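You operate a simulated robot arm through the tools that you are given. There is no shell and no other tool.

You are at the controls of a simulated robot arm. One attempt, no reset.

JOB
The scanner refused carton 26: move it to the yellow tray, press CLEAR, then scan and pack carton 56.
Fine: Pack it in the long tray, one scan only; don't scan 26 again, don't press OK.

The check looks at the end state, three seconds after you hand in, the way a careful person would. Anything else that was tipped, shoved, dropped, spilled or broken makes it a failure.

ROBOT AND FRAMES
A 7-joint arm with a two-finger parallel gripper, fixed in place. Base frame: the origin is at the foot of the arm, x ahead of it, y to its left, z up; the work surface is at about z = 0. Lengths are in m, angles in degrees, forces in N, time in s.
With the tool pointing down near the work surface it reaches from about 0.26 to 0.68 m from the base axis. Its first joint turns from -166.0 to 166.0 degrees. Payload 2.5 kg.
The tool frame sits at the grasp point between the pads (the TCP): z along the fingers, y along the line on which they close. The tips reach 0.03 m beyond it. The gripper opens to 0.094 m. The fingers are 0.028 m wide and 0.01 m thick; the gripper's body (0.05 by 0.096 m) begins 0.055 m behind the TCP.
Orientation is that of the tool frame in the base frame, as a unit quaternion [w, x, y, z]. With the fingers straight down and closing along the base's y, the tool's x points along the base's -x, its y along +y and its z along -z.

CONTROLS
- The arm moves only by the tool send_rows. Its argument "series" is a list of rows, each a list of 7 numbers: the turn, a rotation vector about the tool's x, y, z in degrees, then the shift along the tool's x, y, z in m, then the finger opening in m, from 0 to 0.094. In form: [[rx, ry, rz, tx, ty, tz, hand], ...]. A call has 1 to 20 rows; each row is the pose to reach, as a shift and turn from the pose commanded when the call began, along the tool's axes at that moment. A row lasts 0.2 s, in which the tool goes at most 0.05 m and 8.6 degrees; a call with a longer step from one row to the next is refused whole, and so is a gripper value outside its range. Where a pose cannot be reached the arm comes as near as it can. A force on the tool above 40 N (or 10 N above the force at the start of the call, whichever is more), or a blocked arm, ends the call early, and 0.2 s more pass. The fingers move at their own pace (about 0.072 m/s each) and stop on an object; they squeeze with about 45 N. The grip force told is the motor's: it shows also when the fingers shut on nothing. Time passes only in rows, and 0.2 s behind the last, so rows that repeat a pose let the fingers close. The reply holds the time, the measured pose of the TCP, the force on the tool along the base axes, the opening and the grip force, in the units named above and with some noise, with the torque about the TCP (base axes, N m) and any sound that the robot's microphone picked up.
- Cameras (640 x 400 px; columns grow to the right, rows downward): "scene" is fixed at [0.2106, 0.5121, 0.7319]; the picture's right is [-0.82, -0.57, 0.00], its down [-0.40, 0.58, -0.71] and it looks along [0.40, -0.58, -0.70] (base axes); focal length 314 px, centre (320, 200). "wrist" rides on the gripper at [0.076, 0.014, -0.102] in the tool frame; the picture's right is [-0.18, 0.98, 0.00], its down [-0.75, -0.14, -0.64] and it looks along [-0.63, -0.12, 0.77] (tool axes); focal length 243 px, centre (320, 200). There is no depth. A picture from a camera that has moved, and an enlarged one, comes with that camera's place and axes in the base frame and with its lens. The place of the scene camera against the robot may be out by one fixed shift of up to 0.025 m in any direction.
- snapshot(camera): a new picture of that camera. No time passes.
- inspect(camera, box): a new picture of the part [left, top, right, bottom] of that camera's present view, enlarged. No time passes.
- sign_off(): hands the job in; it is judged then, once.

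Places have to be worked out from the pictures, the camera data and where the tool is seen. Open the gripper and draw the arm clear of the work before you hand the job in, unless the task says otherwise.

The tools are called after ">>>" by a JSON object that holds its "fn" and its "kwargs". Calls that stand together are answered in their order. send_rows: Moves the arm, as the interface text tells. Its arguments: {"type":"object","properties":{"series":{"type":"array","items":{"type":"array","items":{"type":"number"}}}},"required":["series"]} The other tools are called the same way: snapshot (camera) takes a picture; inspect (camera, box) takes an enlarged picture of a part of a camera's view; sign_off () hands the job in.

At the start:

```text
time_s: 0.0
ee_pos: [0.4001, -0.1316, 0.3469]
orientation: [0.0, 0.0, 1.0, 0.0]
wrist_force: [-0.3, -0.2, 0.1]
ft_torque: [0.01, -0.01, 0.01]
width: 0.0941
gripper_force: 0.1
```

scene: 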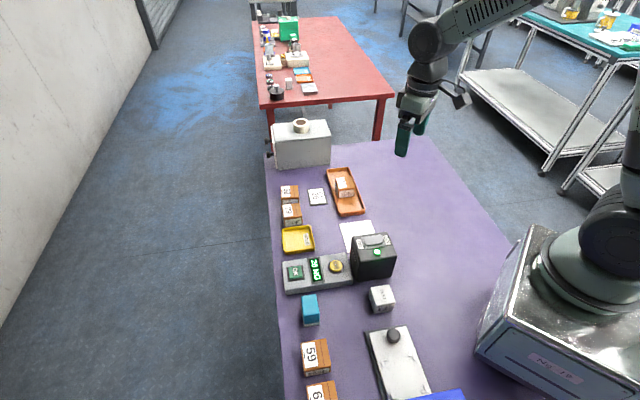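
wrist: 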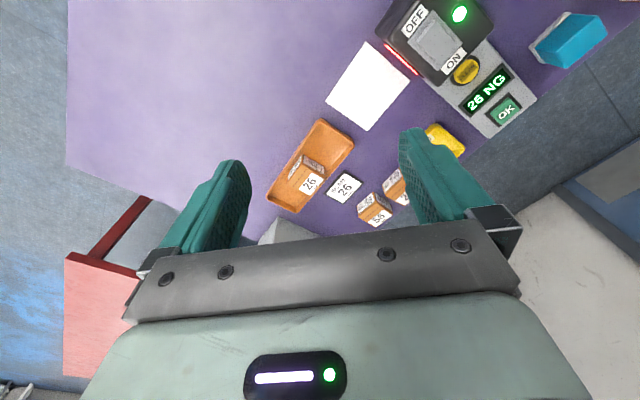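

The display shows "26 NG"; carton 26 sits in a long orange tray. I'll enlarge both views to read labels and locate everything before I move.

>>> {"fn": "inspect", "kwargs": {"camera": "scene", "box": [260, 110, 420, 210]}}

>>> {"fn": "inspect", "kwargs": {"camera": "scene", "box": [260, 210, 420, 310]}}

>>> {"fn": "inspect", "kwargs": {"camera": "scene", "box": [260, 280, 500, 400]}}

>>> {"fn": "inspect", "kwargs": {"camera": "wrist", "box": [240, 100, 440, 240]}}

>>> {"fn": "inspect", "kwargs": {"camera": "wrist", "box": [370, 0, 610, 160]}}

```text
4.00 times, centred on (340, 160) of scene
camera zoom: at [0.2106, 0.5121, 0.7319], right [-0.82, -0.57, 0.0], down [-0.4, 0.58, -0.71], along [0.4, -0.58, -0.7], focal length 1255 px, centre (240, 360)
```

zoom: 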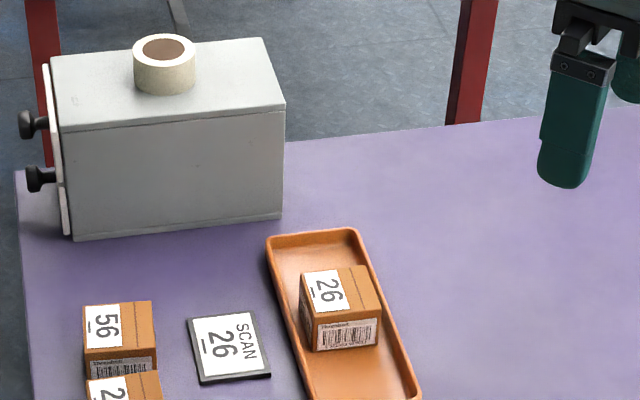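

```text
4.00 times, centred on (340, 260) of scene
camera zoom: at [0.2106, 0.5121, 0.7319], right [-0.82, -0.57, 0.0], down [-0.4, 0.58, -0.71], along [0.4, -0.58, -0.7], focal length 1255 px, centre (240, -40)
```

zoom: 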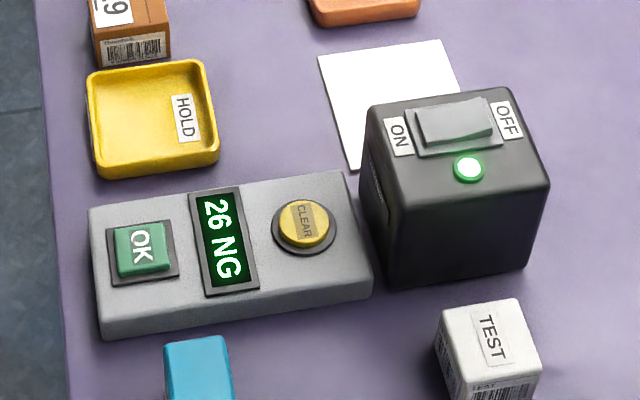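

```text
2.67 times, centred on (380, 340) of scene
camera zoom: at [0.2106, 0.5121, 0.7319], right [-0.82, -0.57, 0.0], down [-0.4, 0.58, -0.71], along [0.4, -0.58, -0.7], focal length 837 px, centre (160, -173)
```

zoom: 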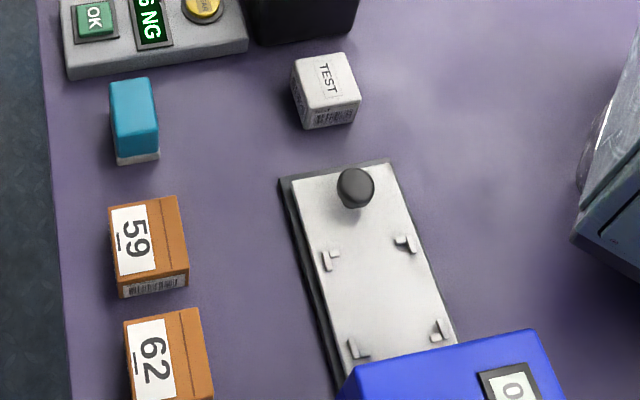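

```text
2.86 times, centred on (340, 170) of wrist
camera zoom: at [0.3224, -0.1174, 0.4482], right [0.18, 0.98, 0.0], down [0.75, -0.14, 0.64], along [0.63, -0.12, -0.77], focal length 693 px, centre (263, 286)
```

zoom: 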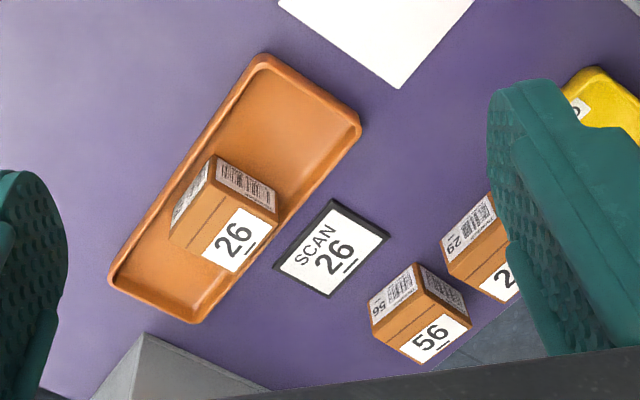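

```text
2.50 times, centred on (490, 80) of wrist
camera zoom: at [0.3224, -0.1174, 0.4482], right [0.18, 0.98, 0.0], down [0.75, -0.14, 0.64], along [0.63, -0.12, -0.77], focal length 606 px, centre (-105, 500)
```

zoom: 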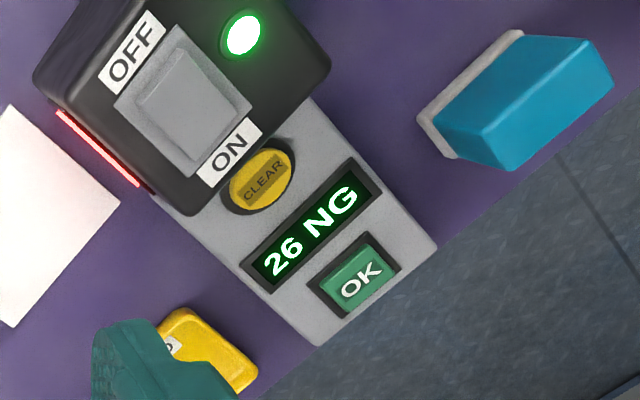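

The finger tips seen in the scene image sit about 0.025 m lower than predicted, so the scene camera is offset. I trust the wrist camera more. Carton 26 is near (0.585,-0.19), carton 56 near (0.72,-0.055) and the yellow tray near (0.60,0.06). I'll move up and to the left for a clearer wrist view.

>>> {"fn": "send_rows", "kwargs": {"series": [[0, 0, 0, 0.01, 0.04, -0.015, 0.094], [0, 0, 0, 0.02, 0.08, -0.03, 0.094], [0, 0, 0, 0.03, 0.12, -0.05, 0.094], [0, 0, 0, 0.04, 0.16, -0.07, 0.094], [0, 0, 0, 0.04, 0.16, -0.07, 0.094]]}}

>>> {"fn": "snapshot", "kwargs": {"camera": "wrist"}}

>>> {"fn": "snapshot", "kwargs": {"camera": "scene"}}

```text
time_s: 1.2
ee_pos: [0.36, 0.0297, 0.4182]
orientation: [0.0, 0.0, 1.0, 0.0]
wrist_force: [0.2, -0.2, -0.5]
ft_torque: [-0.04, 0.02, -0.02]
width: 0.0942
gripper_force: 0.1
```

```text
taken
camera wrist: at [0.2827, 0.0431, 0.5191], right [0.18, 0.98, 0.0], down [0.75, -0.14, 0.64], along [0.63, -0.12, -0.77], focal length 243 px, centre (320, 200)
```

wrist: 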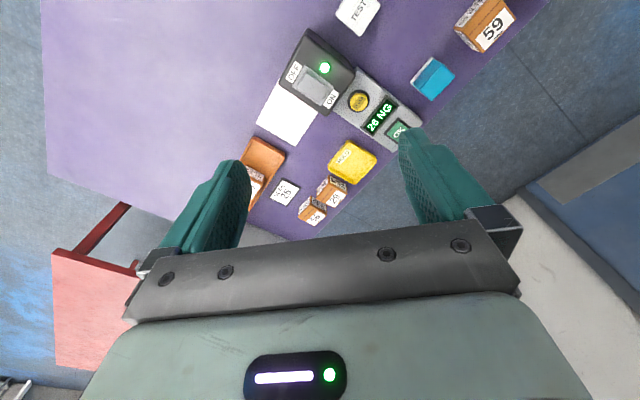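

```text
taken
```

scene: 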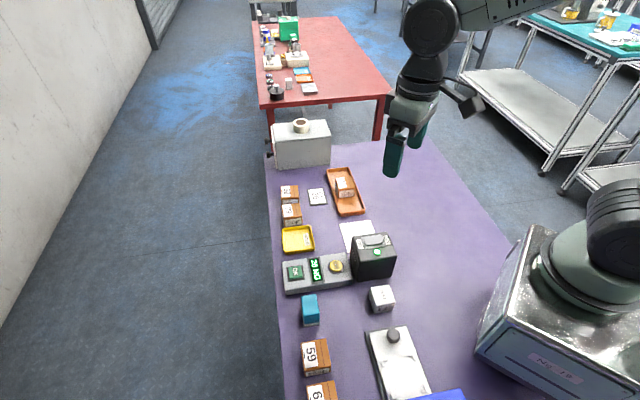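

The wrist view now covers every relevant object, so I'll enlarge it to measure positions.

>>> {"fn": "inspect", "kwargs": {"camera": "wrist", "box": [230, 120, 390, 240]}}

>>> {"fn": "inspect", "kwargs": {"camera": "wrist", "box": [250, 20, 440, 160]}}

```text
3.33 times, centred on (310, 180) of wrist
camera zoom: at [0.2827, 0.0431, 0.5191], right [0.18, 0.98, 0.0], down [0.75, -0.14, 0.64], along [0.63, -0.12, -0.77], focal length 809 px, centre (353, 267)
```

zoom: 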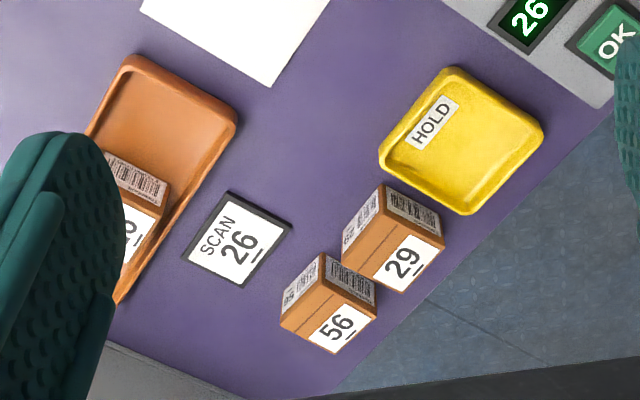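

```text
2.86 times, centred on (345, 90) of wrist
camera zoom: at [0.2827, 0.0431, 0.5191], right [0.18, 0.98, 0.0], down [0.75, -0.14, 0.64], along [0.63, -0.12, -0.77], focal length 693 px, centre (249, 514)
```

zoom: 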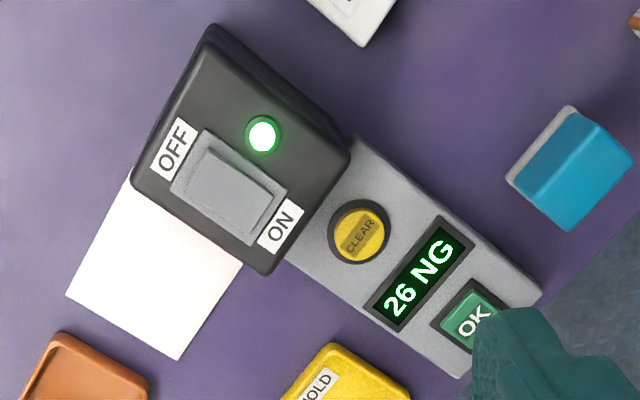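

Estimates from this view:

| Object | Position | Notes |
|---|---|---|
| Yellow tray | ≈ (0.597, 0.063) | edges at ~45° |
| Carton 26 | ≈ (0.598, -0.196) | in the tray |
| Carton 56 | ≈ (0.727, -0.059) | 0.04 m tall |
| Carton 29 | ≈ (0.673, 0.003) | |

The scanner faces the (+x, -y) diagonal. I'll turn the tool 45° and move in for a closer look at carton 26.

>>> {"fn": "send_rows", "kwargs": {"series": [[0, 0, 7.5, -0.016, -0.015, 0.028, 0.094], [0, 0, 15, -0.033, -0.03, 0.056, 0.094], [0, 0, 22.5, -0.05, -0.045, 0.084, 0.094], [0, 0, 30, -0.066, -0.06, 0.112, 0.094], [0, 0, 37.5, -0.083, -0.075, 0.14, 0.094], [0, 0, 45, -0.1, -0.09, 0.168, 0.094], [0, 0, 45, -0.1, -0.09, 0.168, 0.094]]}}

>>> {"fn": "snapshot", "kwargs": {"camera": "wrist"}}

```text
time_s: 2.8
ee_pos: [0.4592, -0.0601, 0.2498]
orientation: [-0.001, 0.384, 0.923, -0.001]
wrist_force: [0.5, -0.2, 0.5]
ft_torque: [0.03, 0.02, 0.02]
width: 0.0939
gripper_force: 0.0
```

```text
taken
camera wrist: at [0.4145, 0.0032, 0.351], right [0.83, 0.56, 0.0], down [0.43, -0.63, 0.64], along [0.36, -0.53, -0.77], focal length 243 px, centre (320, 200)
```

wrist: 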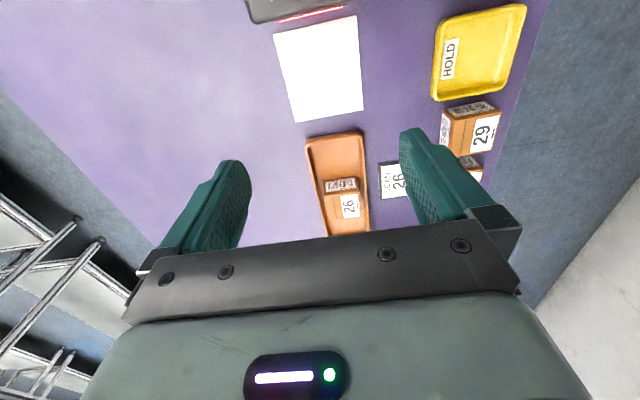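

I'll enlarge the area around carton 26 and the scanner and mat from this view.

>>> {"fn": "inspect", "kwargs": {"camera": "wrist", "box": [280, 110, 420, 240]}}

>>> {"fn": "inspect", "kwargs": {"camera": "wrist", "box": [400, 0, 560, 190]}}

>>> {"fn": "inspect", "kwargs": {"camera": "wrist", "box": [230, 0, 390, 140]}}

```text
3.08 times, centred on (350, 175) of wrist
camera zoom: at [0.4145, 0.0032, 0.351], right [0.83, 0.56, 0.0], down [0.43, -0.63, 0.64], along [0.36, -0.53, -0.77], focal length 746 px, centre (228, 277)
```

zoom: 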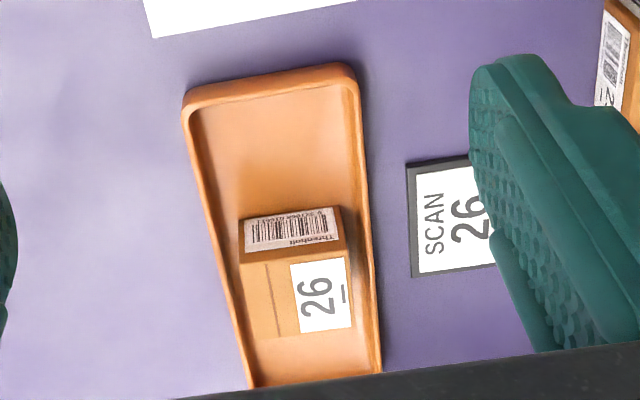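

```text
2.11 times, centred on (480, 95) of wrist
camera zoom: at [0.4145, 0.0032, 0.351], right [0.83, 0.56, 0.0], down [0.43, -0.63, 0.64], along [0.36, -0.53, -0.77], focal length 511 px, centre (-17, 421)
```

zoom: 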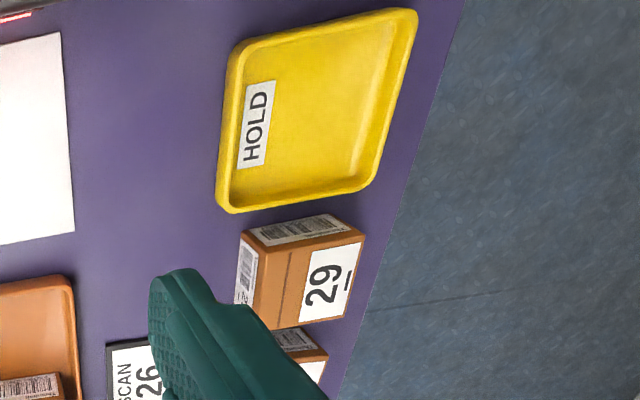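

```text
2.86 times, centred on (310, 70) of wrist
camera zoom: at [0.4145, 0.0032, 0.351], right [0.83, 0.56, 0.0], down [0.43, -0.63, 0.64], along [0.36, -0.53, -0.77], focal length 693 px, centre (349, 571)
```

zoom: 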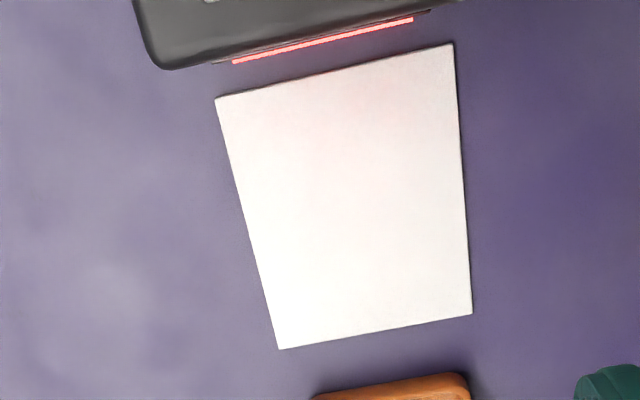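

From this view carton 26's centre is about (0.600,-0.198) with its top at z≈0.044 and edges at about 44°, near the tool's present yaw. The yellow tray's centre is about (0.598,0.0615). I'll move above carton 26 at z≈0.13 and check alignment.

>>> {"fn": "send_rows", "kwargs": {"series": [[0, 0, 0, -0.033, 0.0004, 0.02, 0.094], [0, 0, 0, -0.066, 0.0008, 0.04, 0.094], [0, 0, 0, -0.099, 0.0012, 0.06, 0.094], [0, 0, 0, -0.132, 0.0016, 0.08, 0.094], [0, 0, 0, -0.165, 0.002, 0.1, 0.094], [0, 0, 0, -0.197, 0.0024, 0.12, 0.094], [0, 0, 0, -0.197, 0.0024, 0.12, 0.094]]}}

>>> {"fn": "snapshot", "kwargs": {"camera": "wrist"}}

>>> {"fn": "snapshot", "kwargs": {"camera": "scene"}}

```text
time_s: 4.4
ee_pos: [0.6007, -0.1985, 0.1292]
orientation: [0.0, 0.383, 0.924, 0.0]
wrist_force: [-0.2, -0.2, 0.2]
ft_torque: [-0.01, -0.03, -0.01]
width: 0.0942
gripper_force: 0.1
```

```text
taken
camera wrist: at [0.5562, -0.1355, 0.2307], right [0.82, 0.57, 0.0], down [0.43, -0.63, 0.64], along [0.36, -0.53, -0.77], focal length 243 px, centre (320, 200)
```

wrist: 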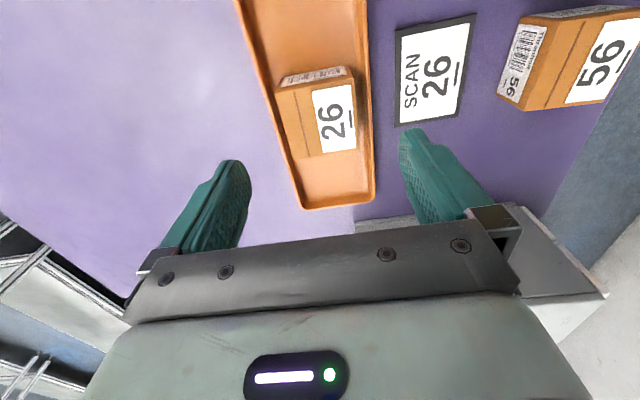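

```text
taken
```

scene: 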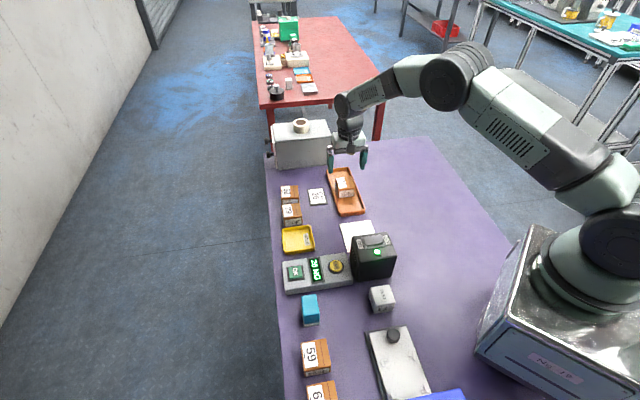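

I'll enlarge the carton to check that it is centred between the fingers.

>>> {"fn": "inspect", "kwargs": {"camera": "wrist", "box": [220, 40, 420, 220]}}

>>> {"fn": "inspect", "kwargs": {"camera": "wrist", "box": [480, 0, 640, 120]}}

>>> {"fn": "inspect", "kwargs": {"camera": "scene", "box": [260, 120, 400, 240]}}

```text
2.22 times, centred on (320, 130) of wrist
camera zoom: at [0.5562, -0.1355, 0.2307], right [0.82, 0.57, 0.0], down [0.43, -0.63, 0.64], along [0.36, -0.53, -0.77], focal length 539 px, centre (320, 356)
```

zoom: 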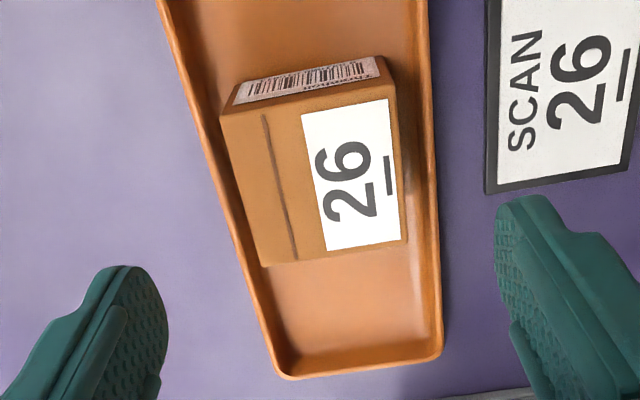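

```text
3.33 times, centred on (560, 60) of wrist
camera zoom: at [0.5562, -0.1355, 0.2307], right [0.82, 0.57, 0.0], down [0.43, -0.63, 0.64], along [0.36, -0.53, -0.77], focal length 809 px, centre (-480, 667)
```

zoom: 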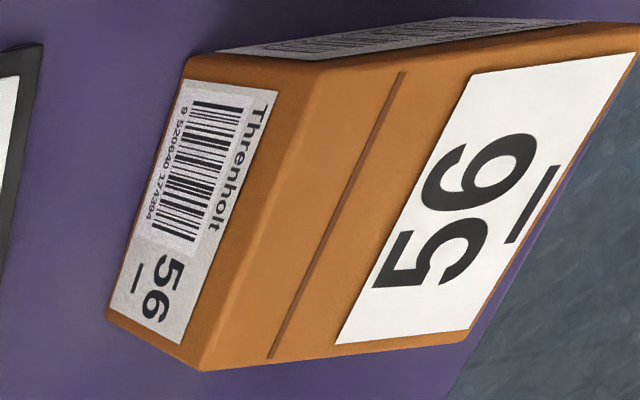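

```text
3.33 times, centred on (330, 180) of scene
camera zoom: at [0.2106, 0.5121, 0.7319], right [-0.82, -0.57, 0.0], down [-0.4, 0.58, -0.71], along [0.4, -0.58, -0.7], focal length 1046 px, centre (287, 267)
```

zoom: 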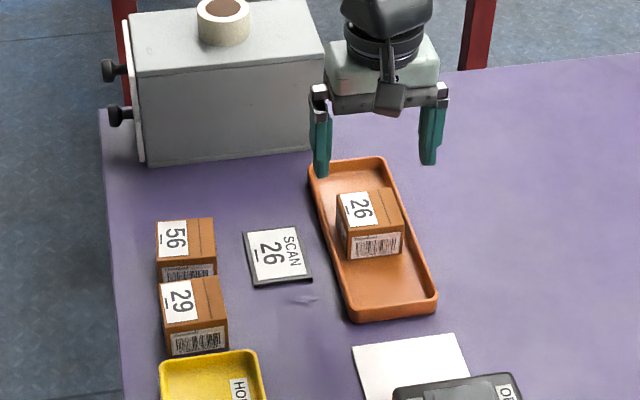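

Carton 26 is confirmed at (0.600,-0.199), directly under the TCP. I'll descend to tips z≈0.024, above the tray rim, and close on its upper half.

>>> {"fn": "send_rows", "kwargs": {"series": [[0, 0, 0, 0, 0, 0.03, 0.094], [0, 0, 0, 0, 0, 0.055, 0.094], [0, 0, 0, 0, 0, 0.075, 0.094], [0, 0, 0, 0, 0, 0.075, 0.094]]}}

>>> {"fn": "snapshot", "kwargs": {"camera": "wrist"}}

>>> {"fn": "inspect", "kwargs": {"camera": "scene", "box": [290, 120, 400, 230]}}

```text
time_s: 5.4
ee_pos: [0.6016, -0.199, 0.0542]
orientation: [0.0, 0.382, 0.924, 0.0]
wrist_force: [0.2, -0.3, -0.5]
ft_torque: [-0.02, 0.01, -0.04]
width: 0.0939
gripper_force: 0.1
```

```text
taken
camera wrist: at [0.5562, -0.1351, 0.1563], right [0.83, 0.56, 0.0], down [0.43, -0.63, 0.64], along [0.36, -0.53, -0.77], focal length 243 px, centre (320, 200)
```

wrist: 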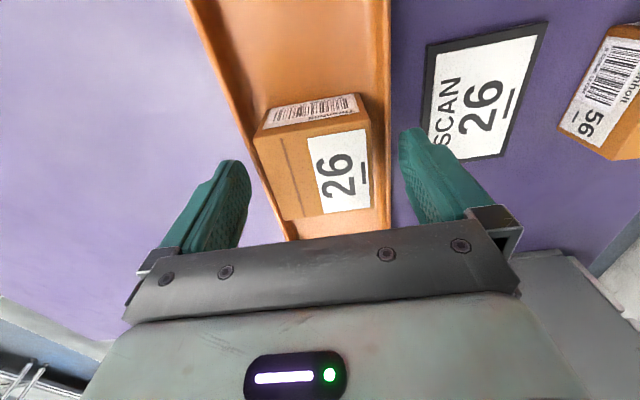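

```text
3.64 times, centred on (345, 175) of scene
camera zoom: at [0.2106, 0.5121, 0.7319], right [-0.82, -0.57, 0.0], down [-0.4, 0.58, -0.71], along [0.4, -0.58, -0.7], focal length 1141 px, centre (229, 291)
```

zoom: 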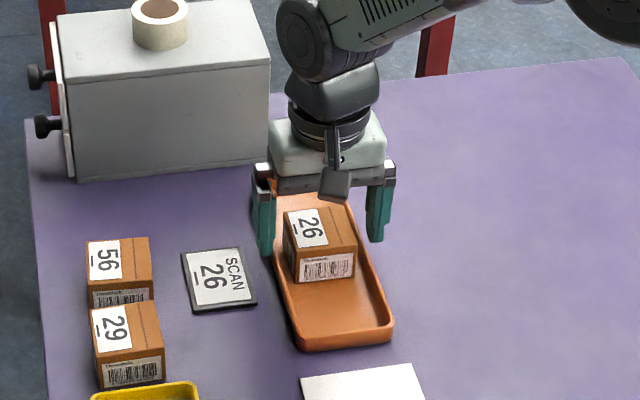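

The fingers straddle carton 26 clear of the rim. I'll close on it now.

>>> {"fn": "send_rows", "kwargs": {"series": [[0, 0, 0, 0, 0, 0, 0.07], [0, 0, 0, 0, 0, 0, 0.04], [0, 0, 0, 0, 0, 0, 0.03], [0, 0, 0, 0, 0, 0, 0.03]]}}

>>> {"fn": "snapshot", "kwargs": {"camera": "wrist"}}

```text
time_s: 6.4
ee_pos: [0.6009, -0.1992, 0.0556]
orientation: [0.0, 0.382, 0.924, 0.0]
wrist_force: [0.5, 0.4, -0.2]
ft_torque: [-0.04, -0.01, 0.0]
width: 0.0573
gripper_force: 45.1
```

```text
taken
camera wrist: at [0.556, -0.135, 0.1563], right [0.83, 0.56, 0.0], down [0.43, -0.63, 0.64], along [0.36, -0.53, -0.77], focal length 243 px, centre (320, 200)
```

wrist: 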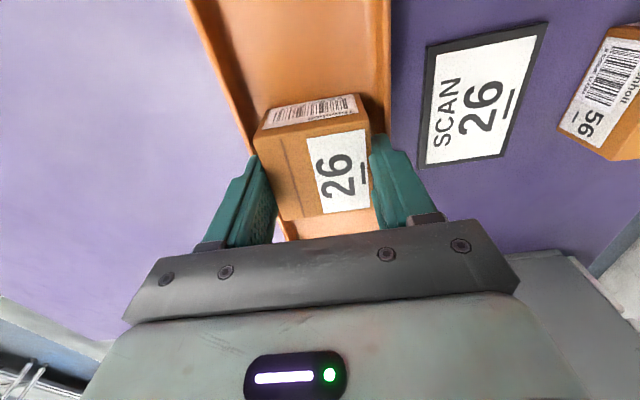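

It's gripped: width 0.0573 m, 45 N. I'll lift straight up to z≈0.20, then carry it along x≈0.6, away from and well above the scanner's beam, to over the yellow tray.

>>> {"fn": "send_rows", "kwargs": {"series": [[0, 0, 0, 0, 0, -0.03, 0.03], [0, 0, 0, 0, 0, -0.07, 0.03], [0, 0, 0, 0, 0, -0.11, 0.03], [0, 0, 0, 0, 0, -0.146, 0.03], [0, 0, 0, 0, 0, -0.146, 0.03]]}}

>>> {"fn": "snapshot", "kwargs": {"camera": "scene"}}

>>> {"fn": "snapshot", "kwargs": {"camera": "wrist"}}

```text
time_s: 7.6
ee_pos: [0.6019, -0.2002, 0.1994]
orientation: [0.0, 0.383, 0.924, 0.0]
wrist_force: [0.2, 0.0, -1.4]
ft_torque: [-0.01, 0.01, -0.01]
width: 0.0571
gripper_force: 46.0
```

```text
taken
```

scene: 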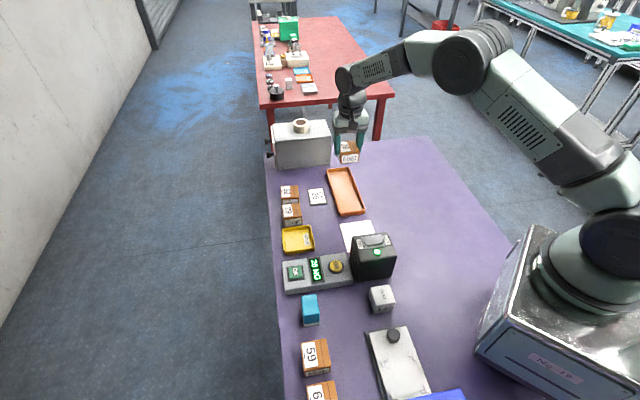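

```text
taken
camera wrist: at [0.5565, -0.1368, 0.3007], right [0.83, 0.56, 0.0], down [0.43, -0.63, 0.64], along [0.36, -0.53, -0.77], focal length 243 px, centre (320, 200)
```

wrist: 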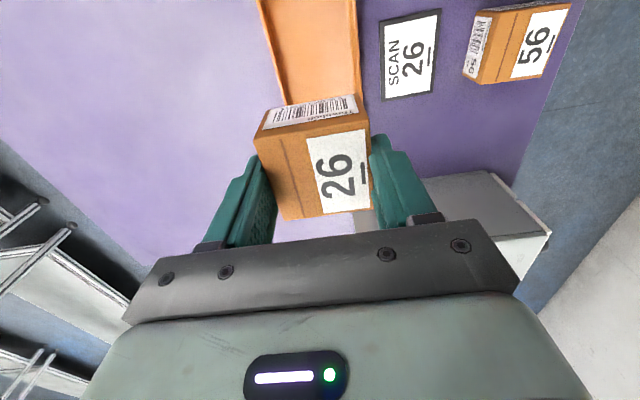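

The lift was clean with no sound. Now I'll traverse to over the yellow tray centre at (0.598,0.0615), staying at z≈0.20.

>>> {"fn": "send_rows", "kwargs": {"series": [[0, 0, 0, 0.031, 0.0305, 0, 0.03], [0, 0, 0, 0.062, 0.061, 0, 0.03], [0, 0, 0, 0.093, 0.0915, 0, 0.03], [0, 0, 0, 0.124, 0.122, 0, 0.03], [0, 0, 0, 0.155, 0.1525, 0, 0.03], [0, 0, 0, 0.186, 0.1825, 0, 0.03], [0, 0, 0, 0.186, 0.1825, 0, 0.03]]}}

>>> {"fn": "snapshot", "kwargs": {"camera": "scene"}}

>>> {"fn": "snapshot", "kwargs": {"camera": "wrist"}}

```text
time_s: 9.2
ee_pos: [0.5998, 0.0628, 0.1979]
orientation: [-0.001, 0.383, 0.924, 0.0]
wrist_force: [0.8, -0.4, -1.3]
ft_torque: [0.01, 0.0, -0.03]
width: 0.0574
gripper_force: 44.7
```

```text
taken
```

scene: 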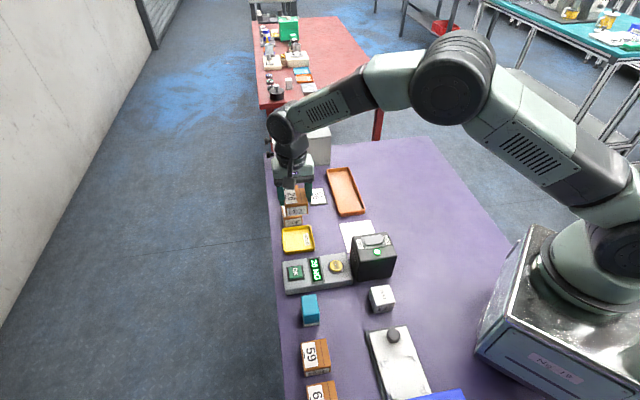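

```text
taken
camera wrist: at [0.5546, 0.127, 0.3007], right [0.83, 0.56, 0.0], down [0.43, -0.63, 0.64], along [0.36, -0.53, -0.77], focal length 243 px, centre (320, 200)
```

wrist: 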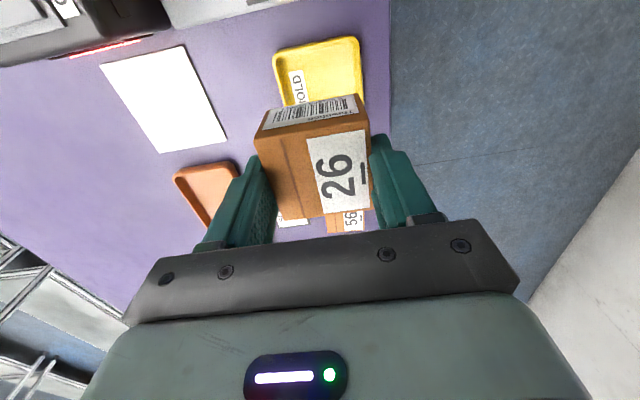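

The display still reads as before and the carton is held level over the yellow tray. From this view I put the tray centre at about (0.600,0.063), under the TCP. I'll descend partway, then check.

>>> {"fn": "send_rows", "kwargs": {"series": [[0, 0, 0, 0, 0, 0.04, 0.03], [0, 0, 0, 0, 0, 0.08, 0.03], [0, 0, 0, 0, 0, 0.115, 0.03], [0, 0, 0, 0, 0, 0.115, 0.03]]}}

>>> {"fn": "inspect", "kwargs": {"camera": "scene", "box": [250, 170, 370, 270]}}

>>> {"fn": "snapshot", "kwargs": {"camera": "wrist"}}

```text
time_s: 10.2
ee_pos: [0.598, 0.0636, 0.0834]
orientation: [0.0, 0.383, 0.924, 0.0]
wrist_force: [-0.4, 0.4, -1.7]
ft_torque: [0.02, -0.06, 0.02]
width: 0.0573
gripper_force: 45.2
```

```text
4.00 times, centred on (310, 220) of scene
camera zoom: at [0.2106, 0.5121, 0.7319], right [-0.82, -0.57, 0.0], down [-0.4, 0.58, -0.71], along [0.4, -0.58, -0.7], focal length 1255 px, centre (360, 120)
```

zoom: 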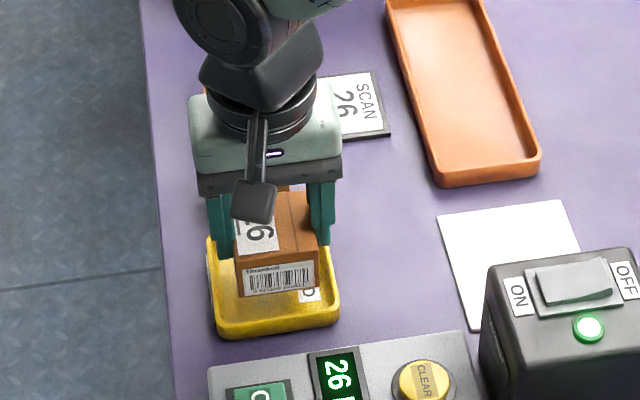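

```text
taken
camera wrist: at [0.5529, 0.1265, 0.1852], right [0.83, 0.56, 0.0], down [0.43, -0.63, 0.64], along [0.36, -0.53, -0.77], focal length 243 px, centre (320, 200)
```

wrist: 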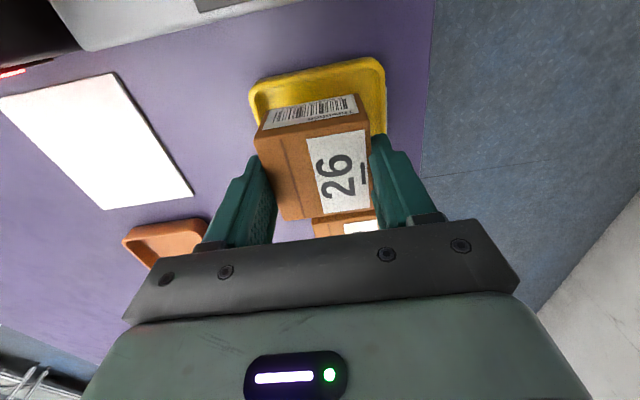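

The carton lines up with the yellow tray to within about 2 mm. I'll lower it onto the tray floor, watching force.

>>> {"fn": "send_rows", "kwargs": {"series": [[0, 0, 0, 0, 0.001, 0.015, 0.03], [0, 0, 0, 0, 0.001, 0.025, 0.03], [0, 0, 0, 0, 0.001, 0.029, 0.03], [0, 0, 0, 0, 0.001, 0.0305, 0.03], [0, 0, 0, 0, 0.001, 0.0305, 0.03]]}}

>>> {"fn": "inspect", "kwargs": {"camera": "scene", "box": [250, 170, 370, 270]}}

>>> {"fn": "snapshot", "kwargs": {"camera": "wrist"}}

```text
time_s: 11.4
ee_pos: [0.5997, 0.0629, 0.0547]
orientation: [0.001, 0.383, 0.924, 0.0]
wrist_force: [-3.0, -0.1, 5.7]
ft_torque: [-0.05, 0.17, -0.05]
width: 0.0573
gripper_force: 44.8
```

```text
4.00 times, centred on (310, 220) of scene
camera zoom: at [0.2106, 0.5121, 0.7319], right [-0.82, -0.57, 0.0], down [-0.4, 0.58, -0.71], along [0.4, -0.58, -0.7], focal length 1255 px, centre (360, 120)
```

zoom: 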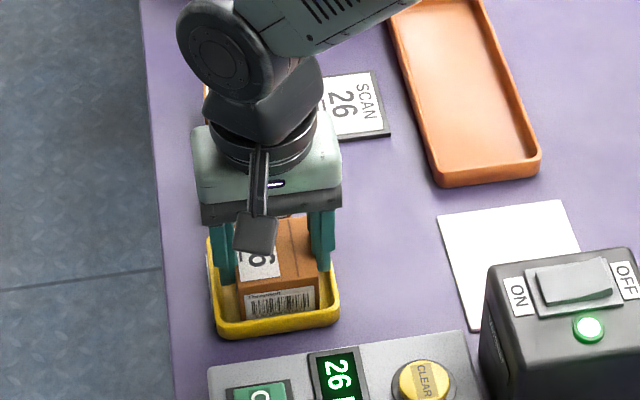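

```text
taken
camera wrist: at [0.5533, 0.1268, 0.1563], right [0.83, 0.56, 0.0], down [0.43, -0.63, 0.64], along [0.36, -0.53, -0.77], focal length 243 px, centre (320, 200)
```

wrist: 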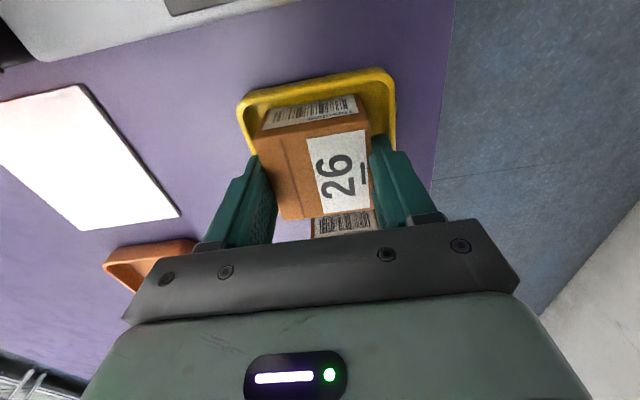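

Contact is felt (about 6 N up), so the carton is on the tray floor and inside the rim on all sides. I'll open modestly to release and rise straight up.

>>> {"fn": "send_rows", "kwargs": {"series": [[0, 0, 0, 0, 0.001, -0.0005, 0.06], [0, 0, 0, 0, 0.001, -0.001, 0.068], [0, 0, 0, 0, 0.001, -0.001, 0.078], [0, 0, 0, 0, 0.001, -0.001, 0.078], [0, 0, 0, 0, 0.001, -0.02, 0.078], [0, 0, 0, 0, 0.001, -0.05, 0.08], [0, 0, 0, 0, 0.001, -0.09, 0.08], [0, 0, 0, 0, 0.001, -0.13, 0.08], [0, 0, 0, 0, 0.001, -0.15, 0.08]]}}

>>> {"fn": "inspect", "kwargs": {"camera": "scene", "box": [250, 170, 370, 270]}}

>>> {"fn": "snapshot", "kwargs": {"camera": "wrist"}}

```text
time_s: 13.4
ee_pos: [0.6005, 0.0639, 0.2048]
orientation: [0.0, 0.383, 0.924, 0.001]
wrist_force: [-0.1, 0.0, 0.2]
ft_torque: [-0.02, 0.0, 0.0]
width: 0.0802
gripper_force: 0.2
```

```text
4.00 times, centred on (310, 220) of scene
camera zoom: at [0.2106, 0.5121, 0.7319], right [-0.82, -0.57, 0.0], down [-0.4, 0.58, -0.71], along [0.4, -0.58, -0.7], focal length 1255 px, centre (360, 120)
```

zoom: 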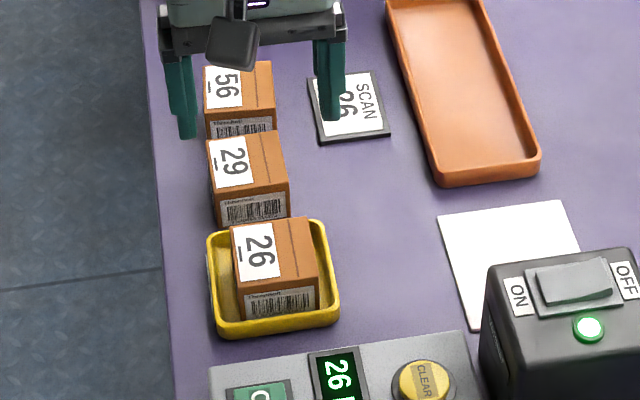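

```text
taken
camera wrist: at [0.556, 0.1277, 0.3071], right [0.83, 0.56, 0.0], down [0.43, -0.63, 0.64], along [0.36, -0.53, -0.77], focal length 243 px, centre (320, 200)
```

wrist: 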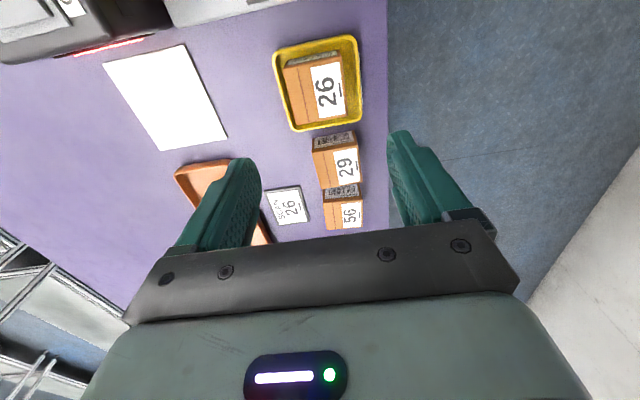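

Carton 26 is flat in the yellow tray and nothing else has moved. Next is CLEAR, which both cameras put at about (0.449,0.089). I'll close the fingers and hover there at z≈0.16 for a precise look.

>>> {"fn": "send_rows", "kwargs": {"series": [[0, 0, 0, 0.03, -0.022, 0, 0.05], [0, 0, 0, 0.062, -0.044, 0.01, 0.02], [0, 0, 0, 0.094, -0.066, 0.03, 0.0], [0, 0, 0, 0.125, -0.088, 0.045, 0.0], [0, 0, 0, 0.125, -0.088, 0.045, 0.0], [0, 0, 0, 0.125, -0.088, 0.045, 0.0]]}}

>>> {"fn": "snapshot", "kwargs": {"camera": "wrist"}}

>>> {"fn": "inspect", "kwargs": {"camera": "scene", "box": [270, 190, 430, 310]}}

```text
time_s: 14.8
ee_pos: [0.4488, 0.0908, 0.1589]
orientation: [0.001, 0.383, 0.924, 0.001]
wrist_force: [0.6, -0.7, 1.3]
ft_torque: [-0.04, 0.02, 0.0]
width: 0.0002
gripper_force: 32.9
```

```text
taken
camera wrist: at [0.4042, 0.1552, 0.2606], right [0.83, 0.56, 0.0], down [0.43, -0.63, 0.64], along [0.36, -0.53, -0.77], focal length 243 px, centre (320, 200)
```

wrist: 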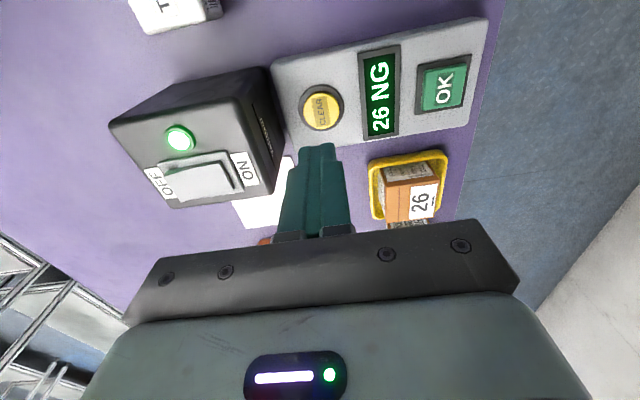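

```text
3.33 times, centred on (350, 250) of scene
camera zoom: at [0.2106, 0.5121, 0.7319], right [-0.82, -0.57, 0.0], down [-0.4, 0.58, -0.71], along [0.4, -0.58, -0.7], focal length 1046 px, centre (220, 33)
```

zoom: 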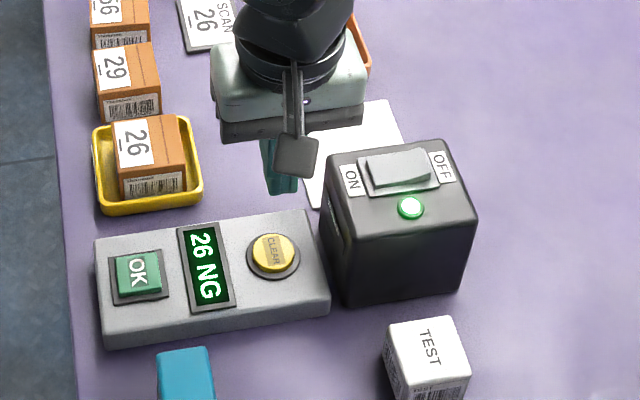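

I'll zoom in on the CLEAR button to refine its position.

>>> {"fn": "inspect", "kwargs": {"camera": "wrist", "box": [260, 40, 400, 180]}}

```text
2.86 times, centred on (330, 110) of wrist
camera zoom: at [0.4042, 0.1552, 0.2606], right [0.83, 0.56, 0.0], down [0.43, -0.63, 0.64], along [0.36, -0.53, -0.77], focal length 693 px, centre (291, 457)
```

zoom: 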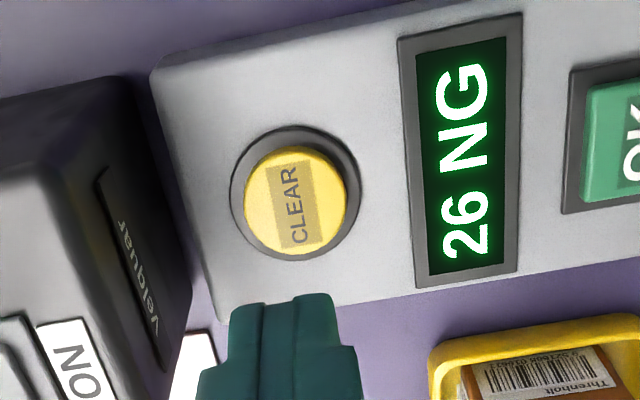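

Triangulating two views puts CLEAR at about (0.451,0.089) with its top near z≈0.033. I'll nudge 2 mm and descend to just above it.

>>> {"fn": "send_rows", "kwargs": {"series": [[0, 0, 0, -0.002, 0.0005, 0.03, 0.0], [0, 0, 0, -0.002, 0.0005, 0.06, 0.0], [0, 0, 0, -0.002, 0.0005, 0.083, 0.0], [0, 0, 0, -0.002, 0.0005, 0.083, 0.0]]}}

>>> {"fn": "snapshot", "kwargs": {"camera": "wrist"}}

>>> {"fn": "inspect", "kwargs": {"camera": "scene", "box": [280, 220, 400, 310]}}

```text
time_s: 15.8
ee_pos: [0.4512, 0.091, 0.0747]
orientation: [0.001, 0.383, 0.924, -0.001]
wrist_force: [0.8, 0.3, -0.5]
ft_torque: [-0.02, -0.02, 0.02]
width: 0.0
gripper_force: 33.1
```

```text
taken
camera wrist: at [0.4065, 0.1539, 0.1776], right [0.83, 0.56, 0.0], down [0.43, -0.63, 0.64], along [0.36, -0.53, -0.77], focal length 243 px, centre (320, 200)
```

wrist: 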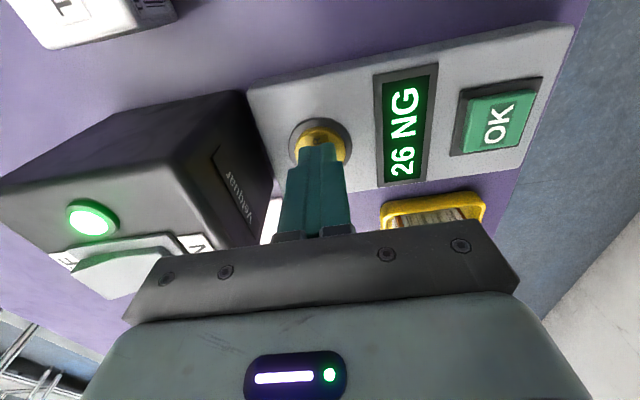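

```text
4.44 times, centred on (340, 265) of scene
camera zoom: at [0.2106, 0.5121, 0.7319], right [-0.82, -0.57, 0.0], down [-0.4, 0.58, -0.71], along [0.4, -0.58, -0.7], focal length 1394 px, centre (231, -89)
```

zoom: 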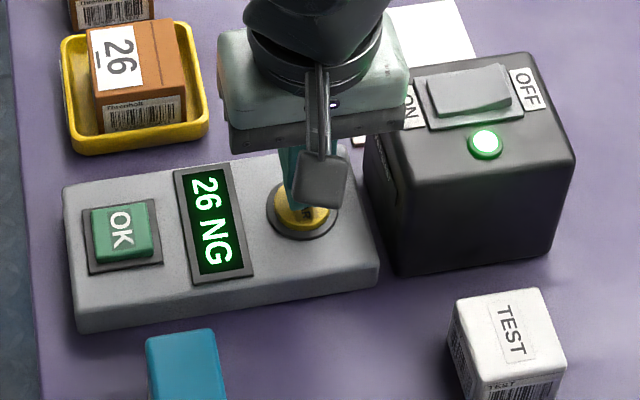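

The closed tips are over CLEAR. The scanner top is near z≈0.097 and the gripper body stays above it and beside it. I'll press down in small steps while watching force and sound.

>>> {"fn": "send_rows", "kwargs": {"series": [[0, 0, 0, 0, 0, 0.006, 0.0], [0, 0, 0, 0, 0, 0.009, 0.0], [0, 0, 0, 0, 0, 0.011, 0.0], [0, 0, 0, 0, 0, 0.013, 0.0]]}}

>>> {"fn": "inspect", "kwargs": {"camera": "scene", "box": [280, 220, 400, 310]}}

```text
time_s: 16.8
ee_pos: [0.4522, 0.0891, 0.0628]
orientation: [0.001, 0.383, 0.924, 0.001]
wrist_force: [0.7, 2.4, 3.8]
ft_torque: [0.11, -0.01, -0.02]
width: 0.0001
gripper_force: 32.7
heard: click
```

```text
4.44 times, centred on (340, 265) of scene
camera zoom: at [0.2106, 0.5121, 0.7319], right [-0.82, -0.57, 0.0], down [-0.4, 0.58, -0.71], along [0.4, -0.58, -0.7], focal length 1394 px, centre (231, -89)
```

zoom: 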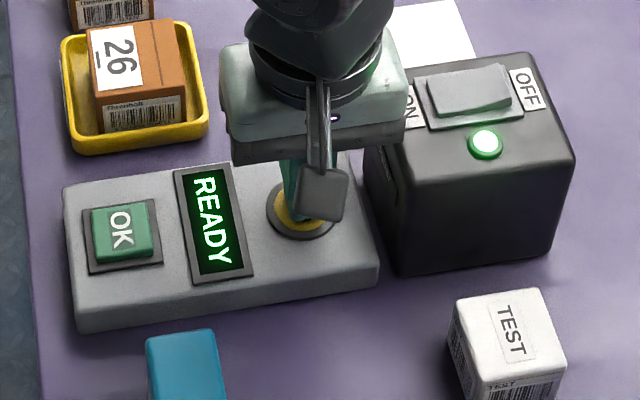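

CLEAR clicked and the display now reads READY. I'll retreat straight up, then go to a viewpoint for carton 56. It sits about 0.73 m out, so it needs a tilted grasp.

>>> {"fn": "send_rows", "kwargs": {"series": [[0, 0, 0, 0, 0, -0.01, 0.0], [0, 0, 0, 0, 0, -0.05, 0.0], [0, 0, 0, 0, 0, -0.09, 0.0], [0, 0, 0, 0, 0, -0.13, 0.0], [0, 0, 0, -0.02, 0.015, -0.16, 0.04], [0, 0, 0, -0.05, 0.037, -0.18, 0.07], [0, 0, 0, -0.08, 0.059, -0.19, 0.09], [0, 0, 0, -0.105, 0.079, -0.19, 0.09], [0, 0, 0, -0.105, 0.079, -0.19, 0.09]]}}

>>> {"fn": "snapshot", "kwargs": {"camera": "wrist"}}

>>> {"fn": "snapshot", "kwargs": {"camera": "scene"}}

```text
time_s: 18.8
ee_pos: [0.5825, 0.0712, 0.2528]
orientation: [0.0, 0.383, 0.924, 0.001]
wrist_force: [0.0, 0.3, -0.2]
ft_torque: [0.02, -0.02, 0.04]
width: 0.0901
gripper_force: 0.0
```

```text
taken
camera wrist: at [0.5364, 0.1346, 0.3546], right [0.83, 0.56, 0.0], down [0.43, -0.63, 0.64], along [0.36, -0.53, -0.77], focal length 243 px, centre (320, 200)
```

wrist: 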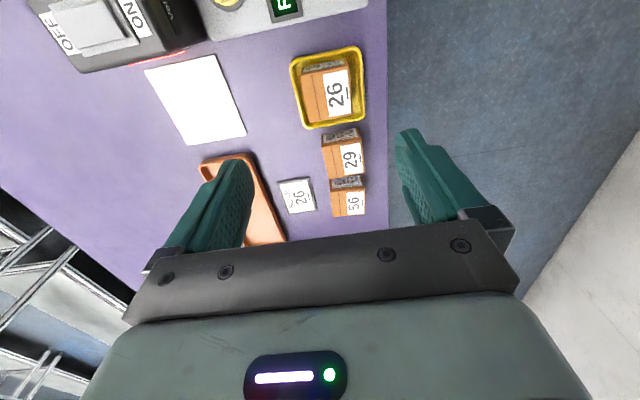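

```text
taken
```

scene: 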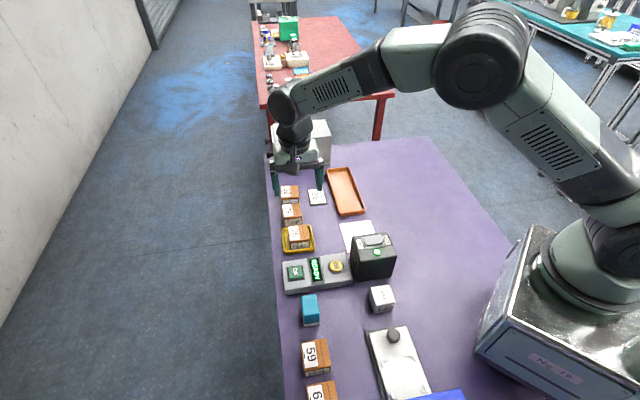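

>>> {"fn": "inspect", "kwargs": {"camera": "wrist", "box": [270, 110, 400, 230]}}

```text
3.33 times, centred on (335, 170) of wrist
camera zoom: at [0.5364, 0.1346, 0.3546], right [0.83, 0.56, 0.0], down [0.43, -0.63, 0.64], along [0.36, -0.53, -0.77], focal length 809 px, centre (270, 300)
```

zoom: 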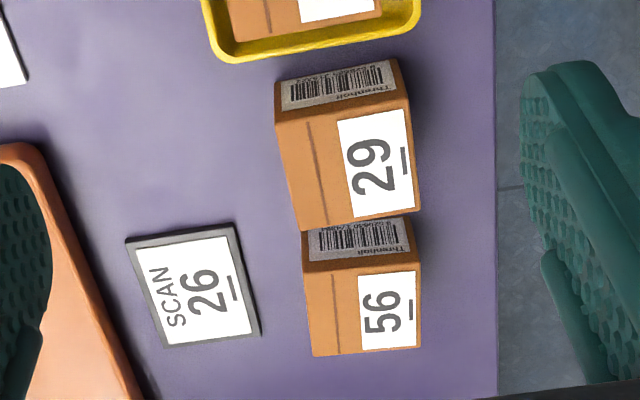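

Carton 56's centre comes out at about (0.728,-0.059), top at z≈0.04, edges at about 42°, with a 0.026 m gap to carton 29. I'll tilt the tool 28°, tips outward along the row's diagonal, and go to a pre-grasp pose 9 cm back along the tool axis.

>>> {"fn": "send_rows", "kwargs": {"series": [[0.07, -4, 0.28, -0.0207, 0.0019, 0.0183, 0.09], [0.14, -8, 0.56, -0.0413, 0.0039, 0.0365, 0.09], [0.21, -12, 0.84, -0.062, 0.0058, 0.0548, 0.09], [0.28, -16, 1.12, -0.0827, 0.0077, 0.073, 0.09], [0.35, -20, 1.4, -0.1034, 0.0096, 0.0913, 0.09], [0.42, -24, 1.68, -0.124, 0.0116, 0.1095, 0.09], [0.49, -28, 1.96, -0.1447, 0.0135, 0.1278, 0.09], [0.49, -28, 1.96, -0.1447, 0.0135, 0.1278, 0.09]]}}

>>> {"fn": "snapshot", "kwargs": {"camera": "wrist"}}

>>> {"fn": "snapshot", "kwargs": {"camera": "scene"}}

```text
time_s: 20.6
ee_pos: [0.6943, -0.0234, 0.1242]
orientation: [0.223, 0.386, 0.89, -0.097]
wrist_force: [-0.2, -0.5, -0.6]
ft_torque: [-0.01, 0.0, 0.0]
width: 0.0902
gripper_force: 0.0
```

```text
taken
camera wrist: at [0.6241, 0.0703, 0.1787], right [0.83, 0.55, 0.09], down [0.14, -0.36, 0.92], along [0.54, -0.75, -0.38], focal length 243 px, centre (320, 200)
```

wrist: 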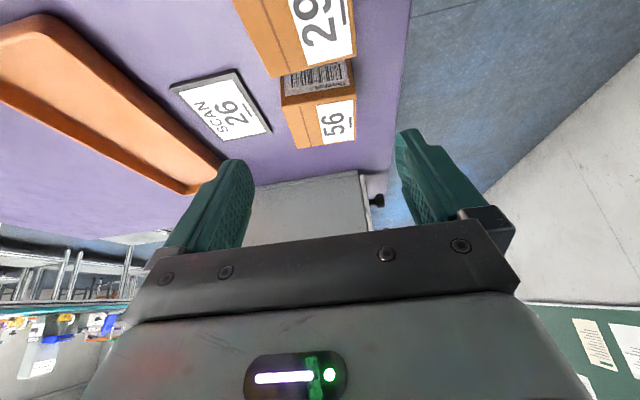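

```text
taken
```

scene: 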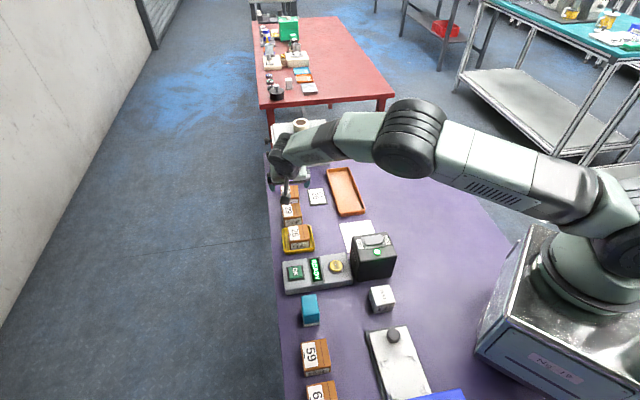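

Pre-grasp was reached, and extrapolating along the tool axis lands at (0.723,-0.054,0.045), centred laterally on carton 56. I'll advance along the tool axis.

>>> {"fn": "send_rows", "kwargs": {"series": [[0, 0, 0, 0, 0, 0.03, 0.09], [0, 0, 0, 0, 0, 0.06, 0.09], [0, 0, 0, 0, 0, 0.08, 0.09], [0, 0, 0, 0, 0, 0.089, 0.09], [0, 0, 0, 0, 0, 0.089, 0.09]]}}

>>> {"fn": "snapshot", "kwargs": {"camera": "wrist"}}

>>> {"fn": "inspect", "kwargs": {"camera": "scene", "box": [250, 120, 390, 270]}}

```text
time_s: 21.8
ee_pos: [0.7211, -0.0541, 0.0467]
orientation: [0.222, 0.387, 0.89, -0.096]
wrist_force: [0.2, 0.6, -0.2]
ft_torque: [-0.01, 0.0, 0.0]
width: 0.0899
gripper_force: 0.1
```

```text
taken
camera wrist: at [0.6508, 0.0405, 0.1007], right [0.83, 0.55, 0.09], down [0.14, -0.36, 0.92], along [0.54, -0.75, -0.38], focal length 243 px, centre (320, 200)
```

wrist: 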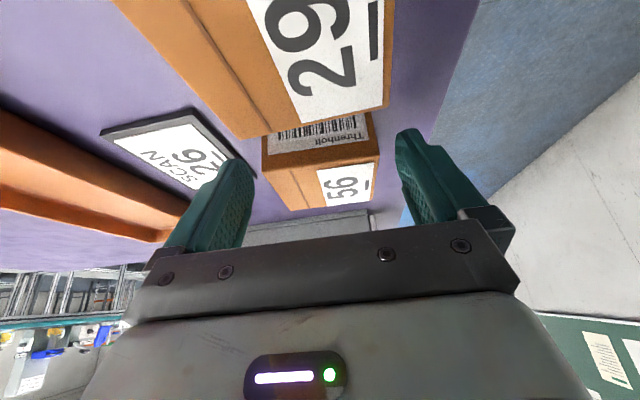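

```text
2.67 times, centred on (320, 195) of scene
camera zoom: at [0.2106, 0.5121, 0.7319], right [-0.82, -0.57, 0.0], down [-0.4, 0.58, -0.71], along [0.4, -0.58, -0.7], focal length 837 px, centre (320, 213)
```

zoom: 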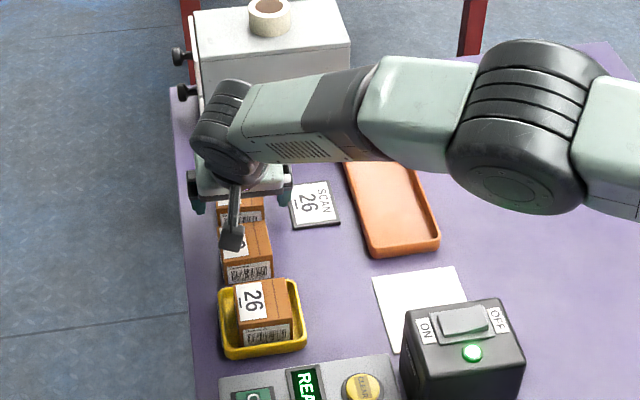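

The fingers straddle carton 56, which is centred in the gap and clear of 29. Closing now.

>>> {"fn": "send_rows", "kwargs": {"series": [[0, 0, 0, 0, 0, 0, 0.07], [0, 0, 0, 0, 0, 0, 0.045], [0, 0, 0, 0, 0, 0, 0.03], [0, 0, 0, 0, 0, 0, 0.03]]}}

>>> {"fn": "snapshot", "kwargs": {"camera": "wrist"}}

```text
time_s: 22.8
ee_pos: [0.7204, -0.0534, 0.0469]
orientation: [0.221, 0.387, 0.89, -0.097]
wrist_force: [0.6, 0.8, 0.3]
ft_torque: [0.02, -0.09, -0.02]
width: 0.0615
gripper_force: 45.4
```

```text
taken
camera wrist: at [0.6508, 0.0406, 0.101], right [0.83, 0.55, 0.09], down [0.14, -0.36, 0.92], along [0.54, -0.75, -0.38], focal length 243 px, centre (320, 200)
```

wrist: 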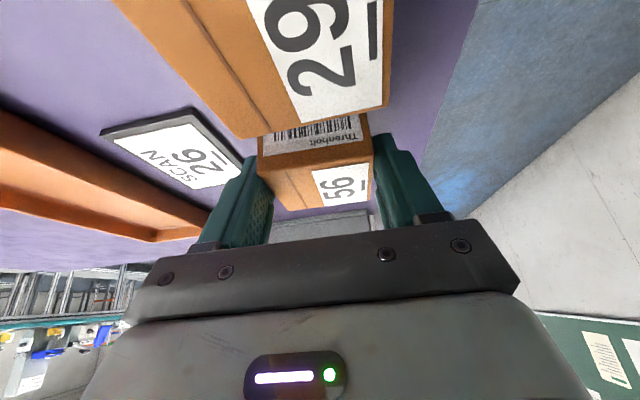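

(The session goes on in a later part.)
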